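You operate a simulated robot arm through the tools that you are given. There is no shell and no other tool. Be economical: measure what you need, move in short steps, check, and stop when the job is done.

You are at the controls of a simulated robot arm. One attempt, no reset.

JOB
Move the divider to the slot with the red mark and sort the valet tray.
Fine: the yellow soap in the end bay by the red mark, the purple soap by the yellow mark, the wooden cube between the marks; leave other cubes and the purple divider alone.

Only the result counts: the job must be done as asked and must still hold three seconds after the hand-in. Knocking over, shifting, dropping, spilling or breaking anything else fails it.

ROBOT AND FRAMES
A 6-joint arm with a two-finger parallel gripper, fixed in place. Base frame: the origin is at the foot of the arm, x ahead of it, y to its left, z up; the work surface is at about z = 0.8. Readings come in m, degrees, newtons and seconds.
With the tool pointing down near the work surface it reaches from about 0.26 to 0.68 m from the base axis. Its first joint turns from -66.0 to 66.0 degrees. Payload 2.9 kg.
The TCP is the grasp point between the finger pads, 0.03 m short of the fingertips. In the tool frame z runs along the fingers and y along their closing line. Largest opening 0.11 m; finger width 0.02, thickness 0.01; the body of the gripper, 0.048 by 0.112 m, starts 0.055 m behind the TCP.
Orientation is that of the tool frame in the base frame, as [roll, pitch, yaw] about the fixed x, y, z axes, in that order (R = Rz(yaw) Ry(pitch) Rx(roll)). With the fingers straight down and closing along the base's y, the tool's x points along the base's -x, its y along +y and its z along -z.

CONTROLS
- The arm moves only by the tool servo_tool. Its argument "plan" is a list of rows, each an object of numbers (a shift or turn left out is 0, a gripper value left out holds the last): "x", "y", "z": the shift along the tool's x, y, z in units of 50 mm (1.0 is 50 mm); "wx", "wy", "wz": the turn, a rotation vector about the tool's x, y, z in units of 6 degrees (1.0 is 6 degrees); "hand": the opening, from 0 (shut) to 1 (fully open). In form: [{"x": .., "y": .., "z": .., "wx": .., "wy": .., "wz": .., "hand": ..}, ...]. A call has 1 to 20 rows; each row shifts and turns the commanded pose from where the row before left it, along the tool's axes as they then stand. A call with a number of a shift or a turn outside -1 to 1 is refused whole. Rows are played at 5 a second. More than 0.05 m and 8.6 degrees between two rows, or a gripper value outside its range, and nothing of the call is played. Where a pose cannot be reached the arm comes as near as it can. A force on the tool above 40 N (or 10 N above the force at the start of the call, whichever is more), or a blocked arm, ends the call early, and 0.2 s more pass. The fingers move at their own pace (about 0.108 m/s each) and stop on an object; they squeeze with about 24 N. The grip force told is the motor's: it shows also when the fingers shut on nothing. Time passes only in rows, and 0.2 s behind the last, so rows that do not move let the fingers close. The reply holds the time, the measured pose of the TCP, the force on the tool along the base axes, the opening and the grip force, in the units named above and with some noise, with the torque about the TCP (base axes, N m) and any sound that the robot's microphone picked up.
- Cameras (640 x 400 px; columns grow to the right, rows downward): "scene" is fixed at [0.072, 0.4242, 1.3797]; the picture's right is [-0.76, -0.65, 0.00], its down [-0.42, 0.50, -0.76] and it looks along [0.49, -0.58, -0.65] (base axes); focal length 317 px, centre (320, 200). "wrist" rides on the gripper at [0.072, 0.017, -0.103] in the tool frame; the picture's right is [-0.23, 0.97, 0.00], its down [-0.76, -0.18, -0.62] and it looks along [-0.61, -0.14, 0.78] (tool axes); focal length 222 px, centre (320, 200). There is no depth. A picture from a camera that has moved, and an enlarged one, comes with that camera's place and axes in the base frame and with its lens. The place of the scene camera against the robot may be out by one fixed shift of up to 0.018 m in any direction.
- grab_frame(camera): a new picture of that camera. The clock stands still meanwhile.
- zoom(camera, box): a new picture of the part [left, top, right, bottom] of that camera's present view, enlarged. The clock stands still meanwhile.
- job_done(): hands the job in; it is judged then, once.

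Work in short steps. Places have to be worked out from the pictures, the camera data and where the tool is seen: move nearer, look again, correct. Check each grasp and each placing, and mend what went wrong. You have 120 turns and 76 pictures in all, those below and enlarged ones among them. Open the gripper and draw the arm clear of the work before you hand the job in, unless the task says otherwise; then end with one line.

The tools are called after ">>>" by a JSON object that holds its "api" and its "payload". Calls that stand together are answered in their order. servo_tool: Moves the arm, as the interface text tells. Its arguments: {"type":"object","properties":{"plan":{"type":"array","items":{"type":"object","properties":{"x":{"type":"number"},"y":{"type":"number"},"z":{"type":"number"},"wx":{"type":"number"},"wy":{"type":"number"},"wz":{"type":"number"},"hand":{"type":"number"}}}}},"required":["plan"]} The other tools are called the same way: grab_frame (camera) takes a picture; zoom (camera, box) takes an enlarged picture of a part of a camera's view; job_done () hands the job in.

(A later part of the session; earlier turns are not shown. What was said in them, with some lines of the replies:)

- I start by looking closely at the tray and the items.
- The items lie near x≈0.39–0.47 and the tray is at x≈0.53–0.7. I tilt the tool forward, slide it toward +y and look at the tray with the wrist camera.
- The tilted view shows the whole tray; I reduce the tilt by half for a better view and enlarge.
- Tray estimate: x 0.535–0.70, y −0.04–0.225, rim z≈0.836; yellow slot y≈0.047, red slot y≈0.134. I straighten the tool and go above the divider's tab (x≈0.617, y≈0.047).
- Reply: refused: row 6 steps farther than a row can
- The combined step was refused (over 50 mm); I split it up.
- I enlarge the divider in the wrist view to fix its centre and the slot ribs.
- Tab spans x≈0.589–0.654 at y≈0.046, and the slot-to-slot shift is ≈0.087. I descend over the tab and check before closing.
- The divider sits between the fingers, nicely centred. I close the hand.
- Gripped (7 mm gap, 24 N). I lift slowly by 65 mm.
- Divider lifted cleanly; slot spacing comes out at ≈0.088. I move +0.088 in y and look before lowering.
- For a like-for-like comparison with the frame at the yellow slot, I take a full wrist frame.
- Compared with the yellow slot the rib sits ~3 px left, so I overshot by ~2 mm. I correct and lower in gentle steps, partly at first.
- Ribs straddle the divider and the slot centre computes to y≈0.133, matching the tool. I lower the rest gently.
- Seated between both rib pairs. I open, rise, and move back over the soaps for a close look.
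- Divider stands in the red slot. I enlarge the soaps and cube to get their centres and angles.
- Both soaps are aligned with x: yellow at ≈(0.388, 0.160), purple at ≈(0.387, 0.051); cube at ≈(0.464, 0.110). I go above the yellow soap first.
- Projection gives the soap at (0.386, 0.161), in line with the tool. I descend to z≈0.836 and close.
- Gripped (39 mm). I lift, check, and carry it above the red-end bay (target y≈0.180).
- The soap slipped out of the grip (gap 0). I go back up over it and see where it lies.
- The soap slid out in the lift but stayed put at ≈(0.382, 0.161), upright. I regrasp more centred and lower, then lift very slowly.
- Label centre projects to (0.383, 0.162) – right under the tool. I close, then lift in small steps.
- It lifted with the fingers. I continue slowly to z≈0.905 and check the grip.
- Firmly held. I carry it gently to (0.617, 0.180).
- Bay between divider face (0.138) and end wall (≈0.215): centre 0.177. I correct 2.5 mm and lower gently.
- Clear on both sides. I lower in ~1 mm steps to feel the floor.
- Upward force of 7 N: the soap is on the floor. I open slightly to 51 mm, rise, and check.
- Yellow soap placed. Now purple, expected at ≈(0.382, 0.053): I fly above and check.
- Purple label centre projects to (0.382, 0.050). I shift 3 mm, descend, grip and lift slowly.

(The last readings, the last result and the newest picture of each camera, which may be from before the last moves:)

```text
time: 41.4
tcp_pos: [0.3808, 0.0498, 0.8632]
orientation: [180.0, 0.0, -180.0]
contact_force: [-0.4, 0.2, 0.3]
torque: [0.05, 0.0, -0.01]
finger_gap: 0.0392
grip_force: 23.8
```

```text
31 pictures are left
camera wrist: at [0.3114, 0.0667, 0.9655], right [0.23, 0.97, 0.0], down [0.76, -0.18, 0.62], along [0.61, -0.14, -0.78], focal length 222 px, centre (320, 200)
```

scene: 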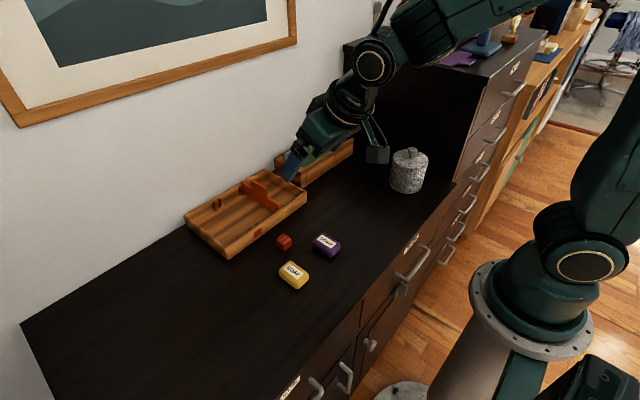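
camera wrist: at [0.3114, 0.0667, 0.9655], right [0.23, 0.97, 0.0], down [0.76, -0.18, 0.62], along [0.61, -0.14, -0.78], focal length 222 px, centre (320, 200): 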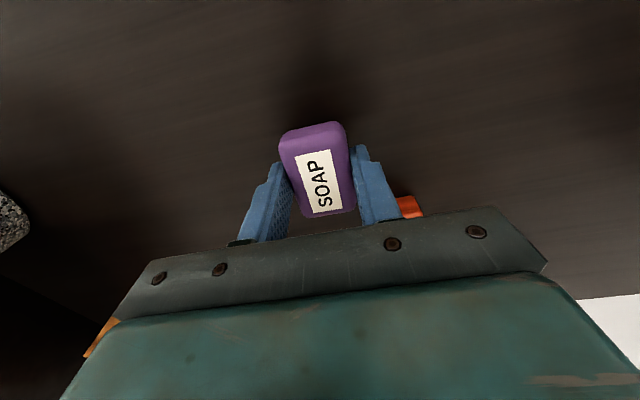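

Held as before. I lift and carry to (0.617, 0.009) above the yellow-end bay.

>>> {"api": "servo_tool", "payload": {"plan": [{"z": -0.25}, {"z": -0.3}, {"z": -0.29}, {"x": -0.15, "y": -0.1}, {"x": -0.3, "y": -0.2}, {"x": -0.4, "y": -0.2}, {"x": -0.4, "y": -0.2}, {"x": -0.4, "y": -0.11}, {"x": -0.4}, {"x": -0.4}, {"x": -0.4}, {"x": -0.4}, {"x": -0.4}, {"x": -0.4}, {"x": -0.4}, {"x": -0.25}, {}, {}]}}

>>> {"api": "grab_frame", "payload": {"camera": "wrist"}}

>>> {"api": "zoom", "payload": {"camera": "scene", "box": [195, 120, 365, 250]}}

```text
time: 45.2
tcp_pos: [0.6165, 0.0104, 0.9047]
orientation: [180.0, 0.0, 179.9]
contact_force: [-0.5, 0.5, -1.2]
torque: [0.0, -0.02, 0.02]
finger_gap: 0.0392
grip_force: 24.5
```

```text
30 pictures are left
camera wrist: at [0.5454, 0.0266, 1.0072], right [0.23, 0.97, 0.0], down [0.76, -0.18, 0.62], along [0.61, -0.14, -0.78], focal length 222 px, centre (320, 200)
```

wrist: 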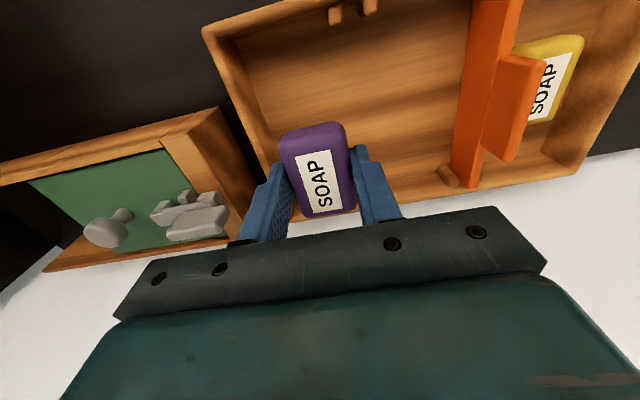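

```text
3.08 times, centred on (280, 185) of scene
camera zoom: at [0.072, 0.4242, 1.3797], right [-0.76, -0.65, 0.0], down [-0.42, 0.5, -0.76], along [0.49, -0.58, -0.65], focal length 974 px, centre (443, 246)
```

zoom: 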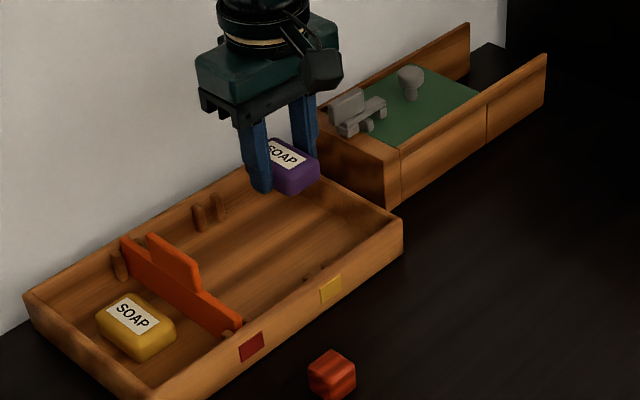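

Purple clears the end wall (inner y≈−0.032). I lower it the same way.

>>> {"api": "servo_tool", "payload": {"plan": [{"z": 0.3}, {"z": 0.3}, {"z": 0.25}, {"z": 0.2}, {"z": 0.15}, {"z": 0.05}, {"z": 0.03}, {}]}}

>>> {"api": "zoom", "payload": {"camera": "wrist", "box": [190, 0, 450, 230]}}

```text
time: 47.0
tcp_pos: [0.616, 0.0089, 0.8409]
orientation: [179.9, 0.0, -180.0]
contact_force: [-0.1, 0.3, -0.6]
torque: [-0.01, 0.0, 0.02]
finger_gap: 0.0391
grip_force: 24.1
```

```text
1.74 times, centred on (320, 115) of wrist
camera zoom: at [0.5454, 0.0263, 0.9432], right [0.23, 0.97, 0.0], down [0.76, -0.18, 0.62], along [0.61, -0.14, -0.78], focal length 386 px, centre (320, 348)
```

zoom: 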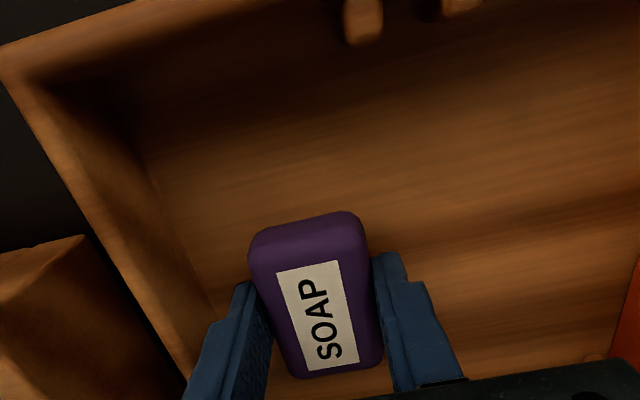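

>>> {"api": "servo_tool", "payload": {"plan": [{"z": 0.03}, {"z": 0.02}, {}]}}

```text
time: 47.8
tcp_pos: [0.6161, 0.0096, 0.8391]
orientation: [179.9, 0.1, -180.0]
contact_force: [-4.3, -1.6, 8.0]
torque: [-0.03, 0.23, 0.02]
finger_gap: 0.0392
grip_force: 23.7
```

Floor contact felt. I release, rise, and move above the cube (≈0.462, 0.110).

>>> {"api": "servo_tool", "payload": {"plan": [{"z": -0.02, "hand": 0.46}, {}, {}, {"z": -0.3}, {"z": -0.6}, {"z": -0.8}, {"z": -0.8}, {"x": 0.8, "hand": 0.7}, {"x": 0.8}, {"x": 0.8}, {"x": 0.68}, {"y": 0.9}, {"y": 0.9}, {"y": 0.2}, {}]}}

>>> {"api": "grab_frame", "payload": {"camera": "wrist"}}

>>> {"api": "zoom", "payload": {"camera": "scene", "box": [175, 150, 345, 290]}}

```text
time: 51.0
tcp_pos: [0.4618, 0.1095, 0.9639]
orientation: [180.0, 0.0, 180.0]
contact_force: [0.2, 0.7, -0.4]
torque: [-0.02, 0.02, -0.01]
finger_gap: 0.0768
grip_force: 0.1
```

```text
27 pictures are left
camera wrist: at [0.3911, 0.1267, 1.0665], right [0.23, 0.97, 0.0], down [0.76, -0.18, 0.62], along [0.61, -0.14, -0.78], focal length 222 px, centre (320, 200)
```

wrist: 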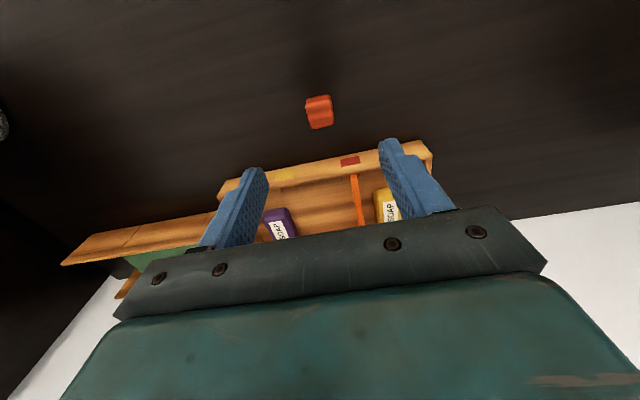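

```text
2.86 times, centred on (260, 220) of scene
camera zoom: at [0.0719, 0.4243, 1.3797], right [-0.76, -0.65, 0.0], down [-0.42, 0.5, -0.76], along [0.49, -0.58, -0.65], focal length 905 px, centre (491, 143)
```

zoom: 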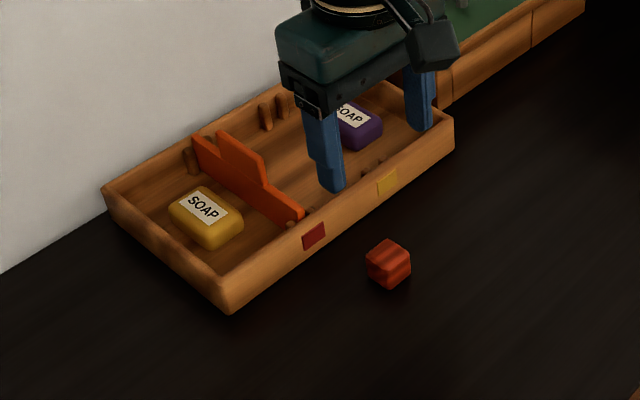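

Cube centre ≈(0.465, 0.109). I come down to z≈0.90 and enlarge for its angle.

>>> {"api": "servo_tool", "payload": {"plan": [{"x": -0.04, "z": 0.6}, {"z": 0.6}, {}]}}

>>> {"api": "zoom", "payload": {"camera": "wrist", "box": [240, 80, 400, 200]}}

```text
time: 51.8
tcp_pos: [0.4633, 0.1096, 0.9025]
orientation: [180.0, 0.0, 180.0]
contact_force: [0.2, -0.5, 0.2]
torque: [-0.01, -0.03, -0.02]
finger_gap: 0.077
grip_force: 0.0
```

```text
3.33 times, centred on (320, 140) of wrist
camera zoom: at [0.3933, 0.1258, 1.0059], right [0.23, 0.97, 0.0], down [0.76, -0.18, 0.62], along [0.61, -0.14, -0.78], focal length 740 px, centre (320, 400)
```

zoom: 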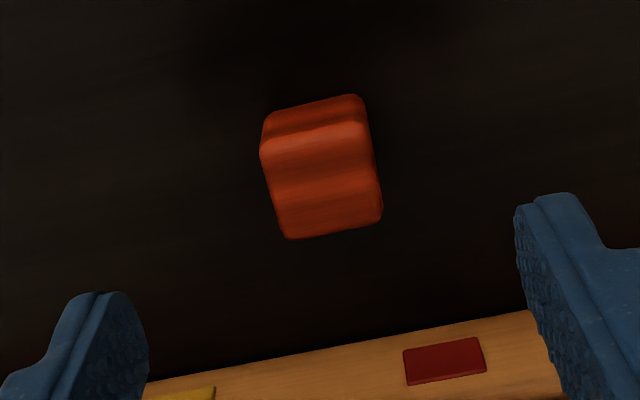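

Cube is axis-aligned, centre (0.467, 0.110), ~26 mm. I descend, grip and lift slowly.

>>> {"api": "servo_tool", "payload": {"plan": [{"x": -0.065, "z": 0.5}, {"z": 0.5}, {"z": 0.3}, {"z": 0.1}, {}, {"hand": 0}, {}, {}, {}, {}, {"z": -0.05}, {"z": -0.1}, {"z": -0.1}, {"z": -0.2}, {"z": -0.3}, {"z": -0.3}, {"z": -0.4}, {}]}}

>>> {"api": "grab_frame", "payload": {"camera": "wrist"}}

```text
time: 55.6
tcp_pos: [0.4665, 0.1103, 0.9063]
orientation: [-180.0, 0.0, -179.9]
contact_force: [0.3, 0.5, -1.1]
torque: [-0.01, 0.0, -0.01]
finger_gap: 0.0265
grip_force: 23.9
```

```text
24 pictures are left
camera wrist: at [0.3967, 0.1267, 1.0092], right [0.23, 0.97, 0.0], down [0.76, -0.18, 0.62], along [0.61, -0.14, -0.78], focal length 222 px, centre (320, 200)
```

wrist: 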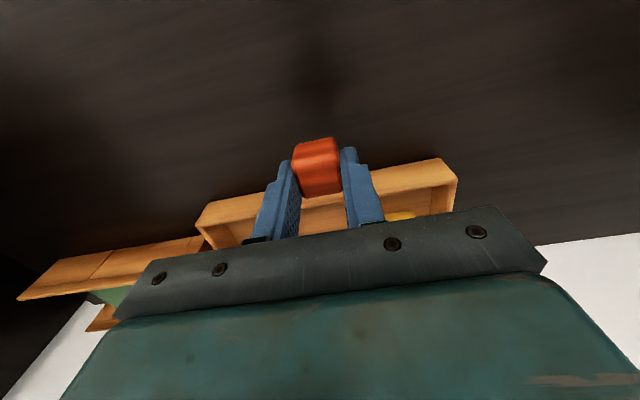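

Held. I carry it to (0.612, 0.089), midway between the two slots.

>>> {"api": "servo_tool", "payload": {"plan": [{"x": -0.15, "y": -0.1}, {"x": -0.3, "y": -0.2}, {"x": -0.4, "y": -0.12}, {"x": -0.4}, {"x": -0.4}, {"x": -0.4}, {"x": -0.4}, {"x": -0.35}, {"x": -0.16}, {}, {}]}}

>>> {"api": "grab_frame", "payload": {"camera": "wrist"}}

```text
time: 58.0
tcp_pos: [0.6163, 0.0883, 0.9073]
orientation: [179.9, 0.0, 180.0]
contact_force: [-0.1, -0.2, -0.9]
torque: [-0.01, -0.01, 0.01]
finger_gap: 0.0264
grip_force: 24.3
```

```text
23 pictures are left
camera wrist: at [0.5454, 0.1052, 1.0093], right [0.23, 0.97, 0.0], down [0.76, -0.18, 0.62], along [0.61, -0.14, -0.78], focal length 222 px, centre (320, 200)
```

wrist: 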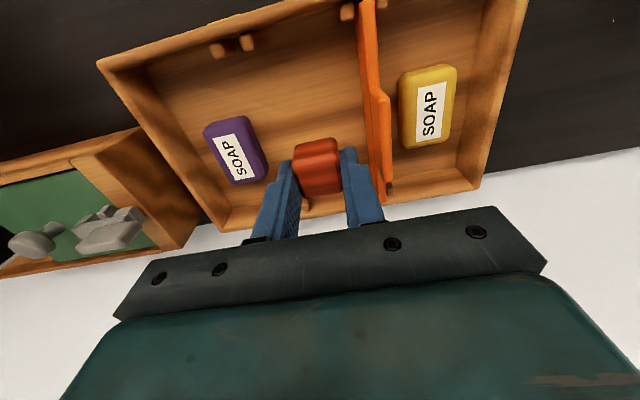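

Cube sits between divider and purple soap with clearance. I lower it.

>>> {"api": "servo_tool", "payload": {"plan": [{"z": 0.3}, {"z": 0.3}, {"z": 0.25}, {"z": 0.2}, {"z": 0.15}, {"z": 0.1}, {"z": 0.03}, {}]}}

>>> {"api": "zoom", "payload": {"camera": "scene", "box": [175, 150, 345, 290]}}

```text
time: 59.8
tcp_pos: [0.6157, 0.0885, 0.8401]
orientation: [179.9, 0.0, 180.0]
contact_force: [-0.7, 0.3, 1.4]
torque: [0.03, -0.01, -0.01]
finger_gap: 0.0265
grip_force: 23.4
```

```text
2.86 times, centred on (260, 220) of scene
camera zoom: at [0.0719, 0.4242, 1.3797], right [-0.76, -0.65, 0.0], down [-0.42, 0.5, -0.76], along [0.49, -0.58, -0.65], focal length 905 px, centre (491, 143)
```

zoom: 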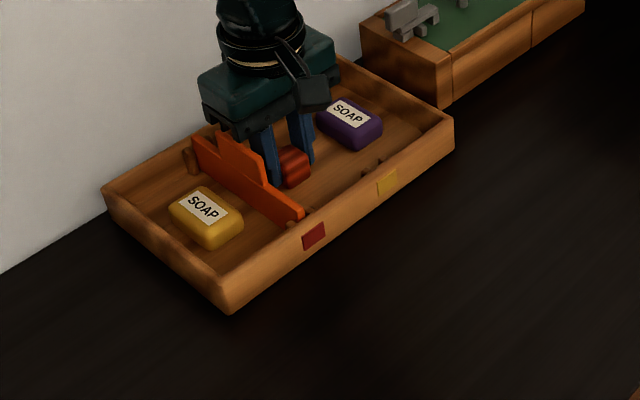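

>>> {"api": "servo_tool", "payload": {"plan": [{"z": 0.03}, {}]}}

```text
time: 60.4
tcp_pos: [0.6157, 0.0891, 0.8394]
orientation: [-180.0, 0.1, 180.0]
contact_force: [-2.4, -0.3, 11.3]
torque: [0.01, 0.15, -0.01]
finger_gap: 0.0266
grip_force: 24.2
```

Floor contact. I release a little, rise and draw the arm back clear, then check everything.

>>> {"api": "servo_tool", "payload": {"plan": [{"z": -0.03, "hand": 0.37}, {}, {}, {"z": -0.3}, {"z": -0.6}, {"z": -0.8}, {"z": -0.8}, {"z": -0.8}, {"x": 0.9, "hand": 1}, {"x": 0.9}, {"x": 0.9}, {"x": 0.9}, {"x": 0.9}, {"z": -0.8}, {}, {}, {}]}}

>>> {"api": "zoom", "payload": {"camera": "scene", "box": [175, 130, 345, 270]}}

>>> {"api": "grab_frame", "payload": {"camera": "scene"}}

>>> {"api": "grab_frame", "payload": {"camera": "wrist"}}

```text
time: 64.0
tcp_pos: [0.3907, 0.0867, 1.0446]
orientation: [180.0, 0.1, 180.0]
contact_force: [-0.1, 0.4, -1.0]
torque: [0.05, 0.03, -0.01]
finger_gap: 0.1102
grip_force: 0.0
```

```text
2.86 times, centred on (260, 200) of scene
camera zoom: at [0.072, 0.4242, 1.3797], right [-0.76, -0.65, 0.0], down [-0.42, 0.5, -0.76], along [0.49, -0.58, -0.65], focal length 905 px, centre (491, 200)
```

zoom: 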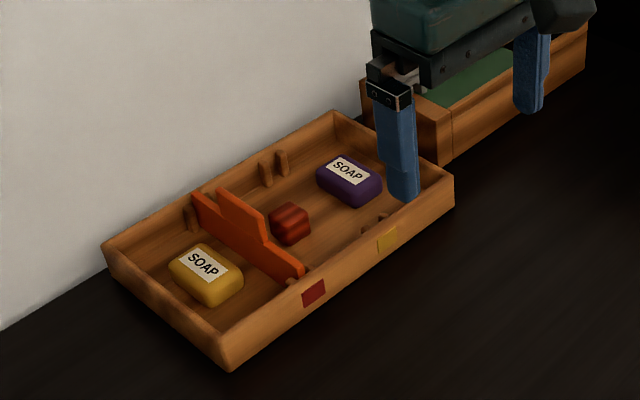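

```text
20 pictures are left
```

scene: 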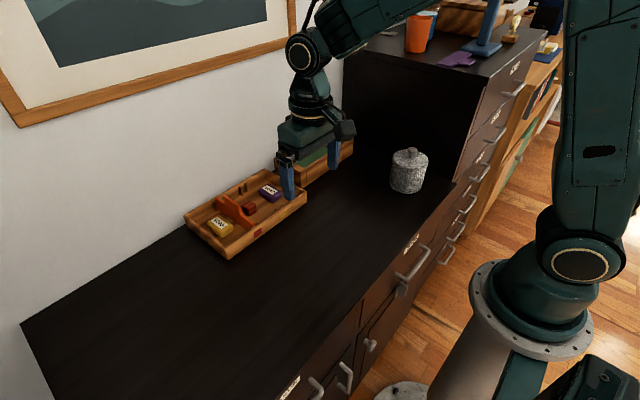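

```text
19 pictures are left
camera wrist: at [0.3195, 0.1043, 1.1473], right [0.23, 0.97, 0.0], down [0.76, -0.18, 0.62], along [0.61, -0.14, -0.78], focal length 222 px, centre (320, 200)
```

wrist: 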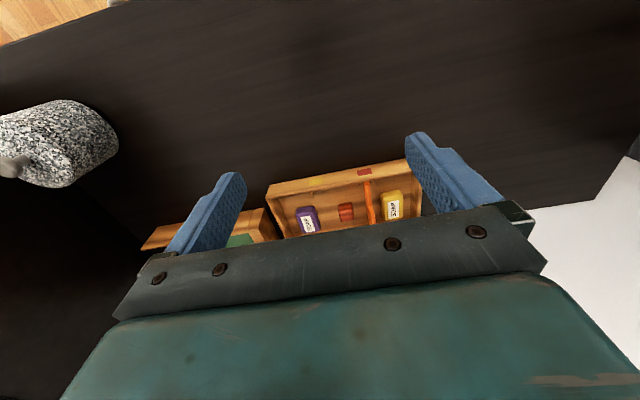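

Everything is in its place: divider in the red slot, yellow soap in the red-end bay, cube between the marks, and purple soap in the yellow-end bay. The gripper is open and clear, so I hand in.

>>> {"api": "job_done", "payload": {}}

```text
The job is handed in.
```

I moved the divider to the red-marked slot and sorted the tray: yellow soap in the red-end bay, wooden cube between the marks, purple soap in the yellow-end bay. The yellow soap slipped from the grip on the first lift but stayed upright, and I picked it up again without disturbing anything else.
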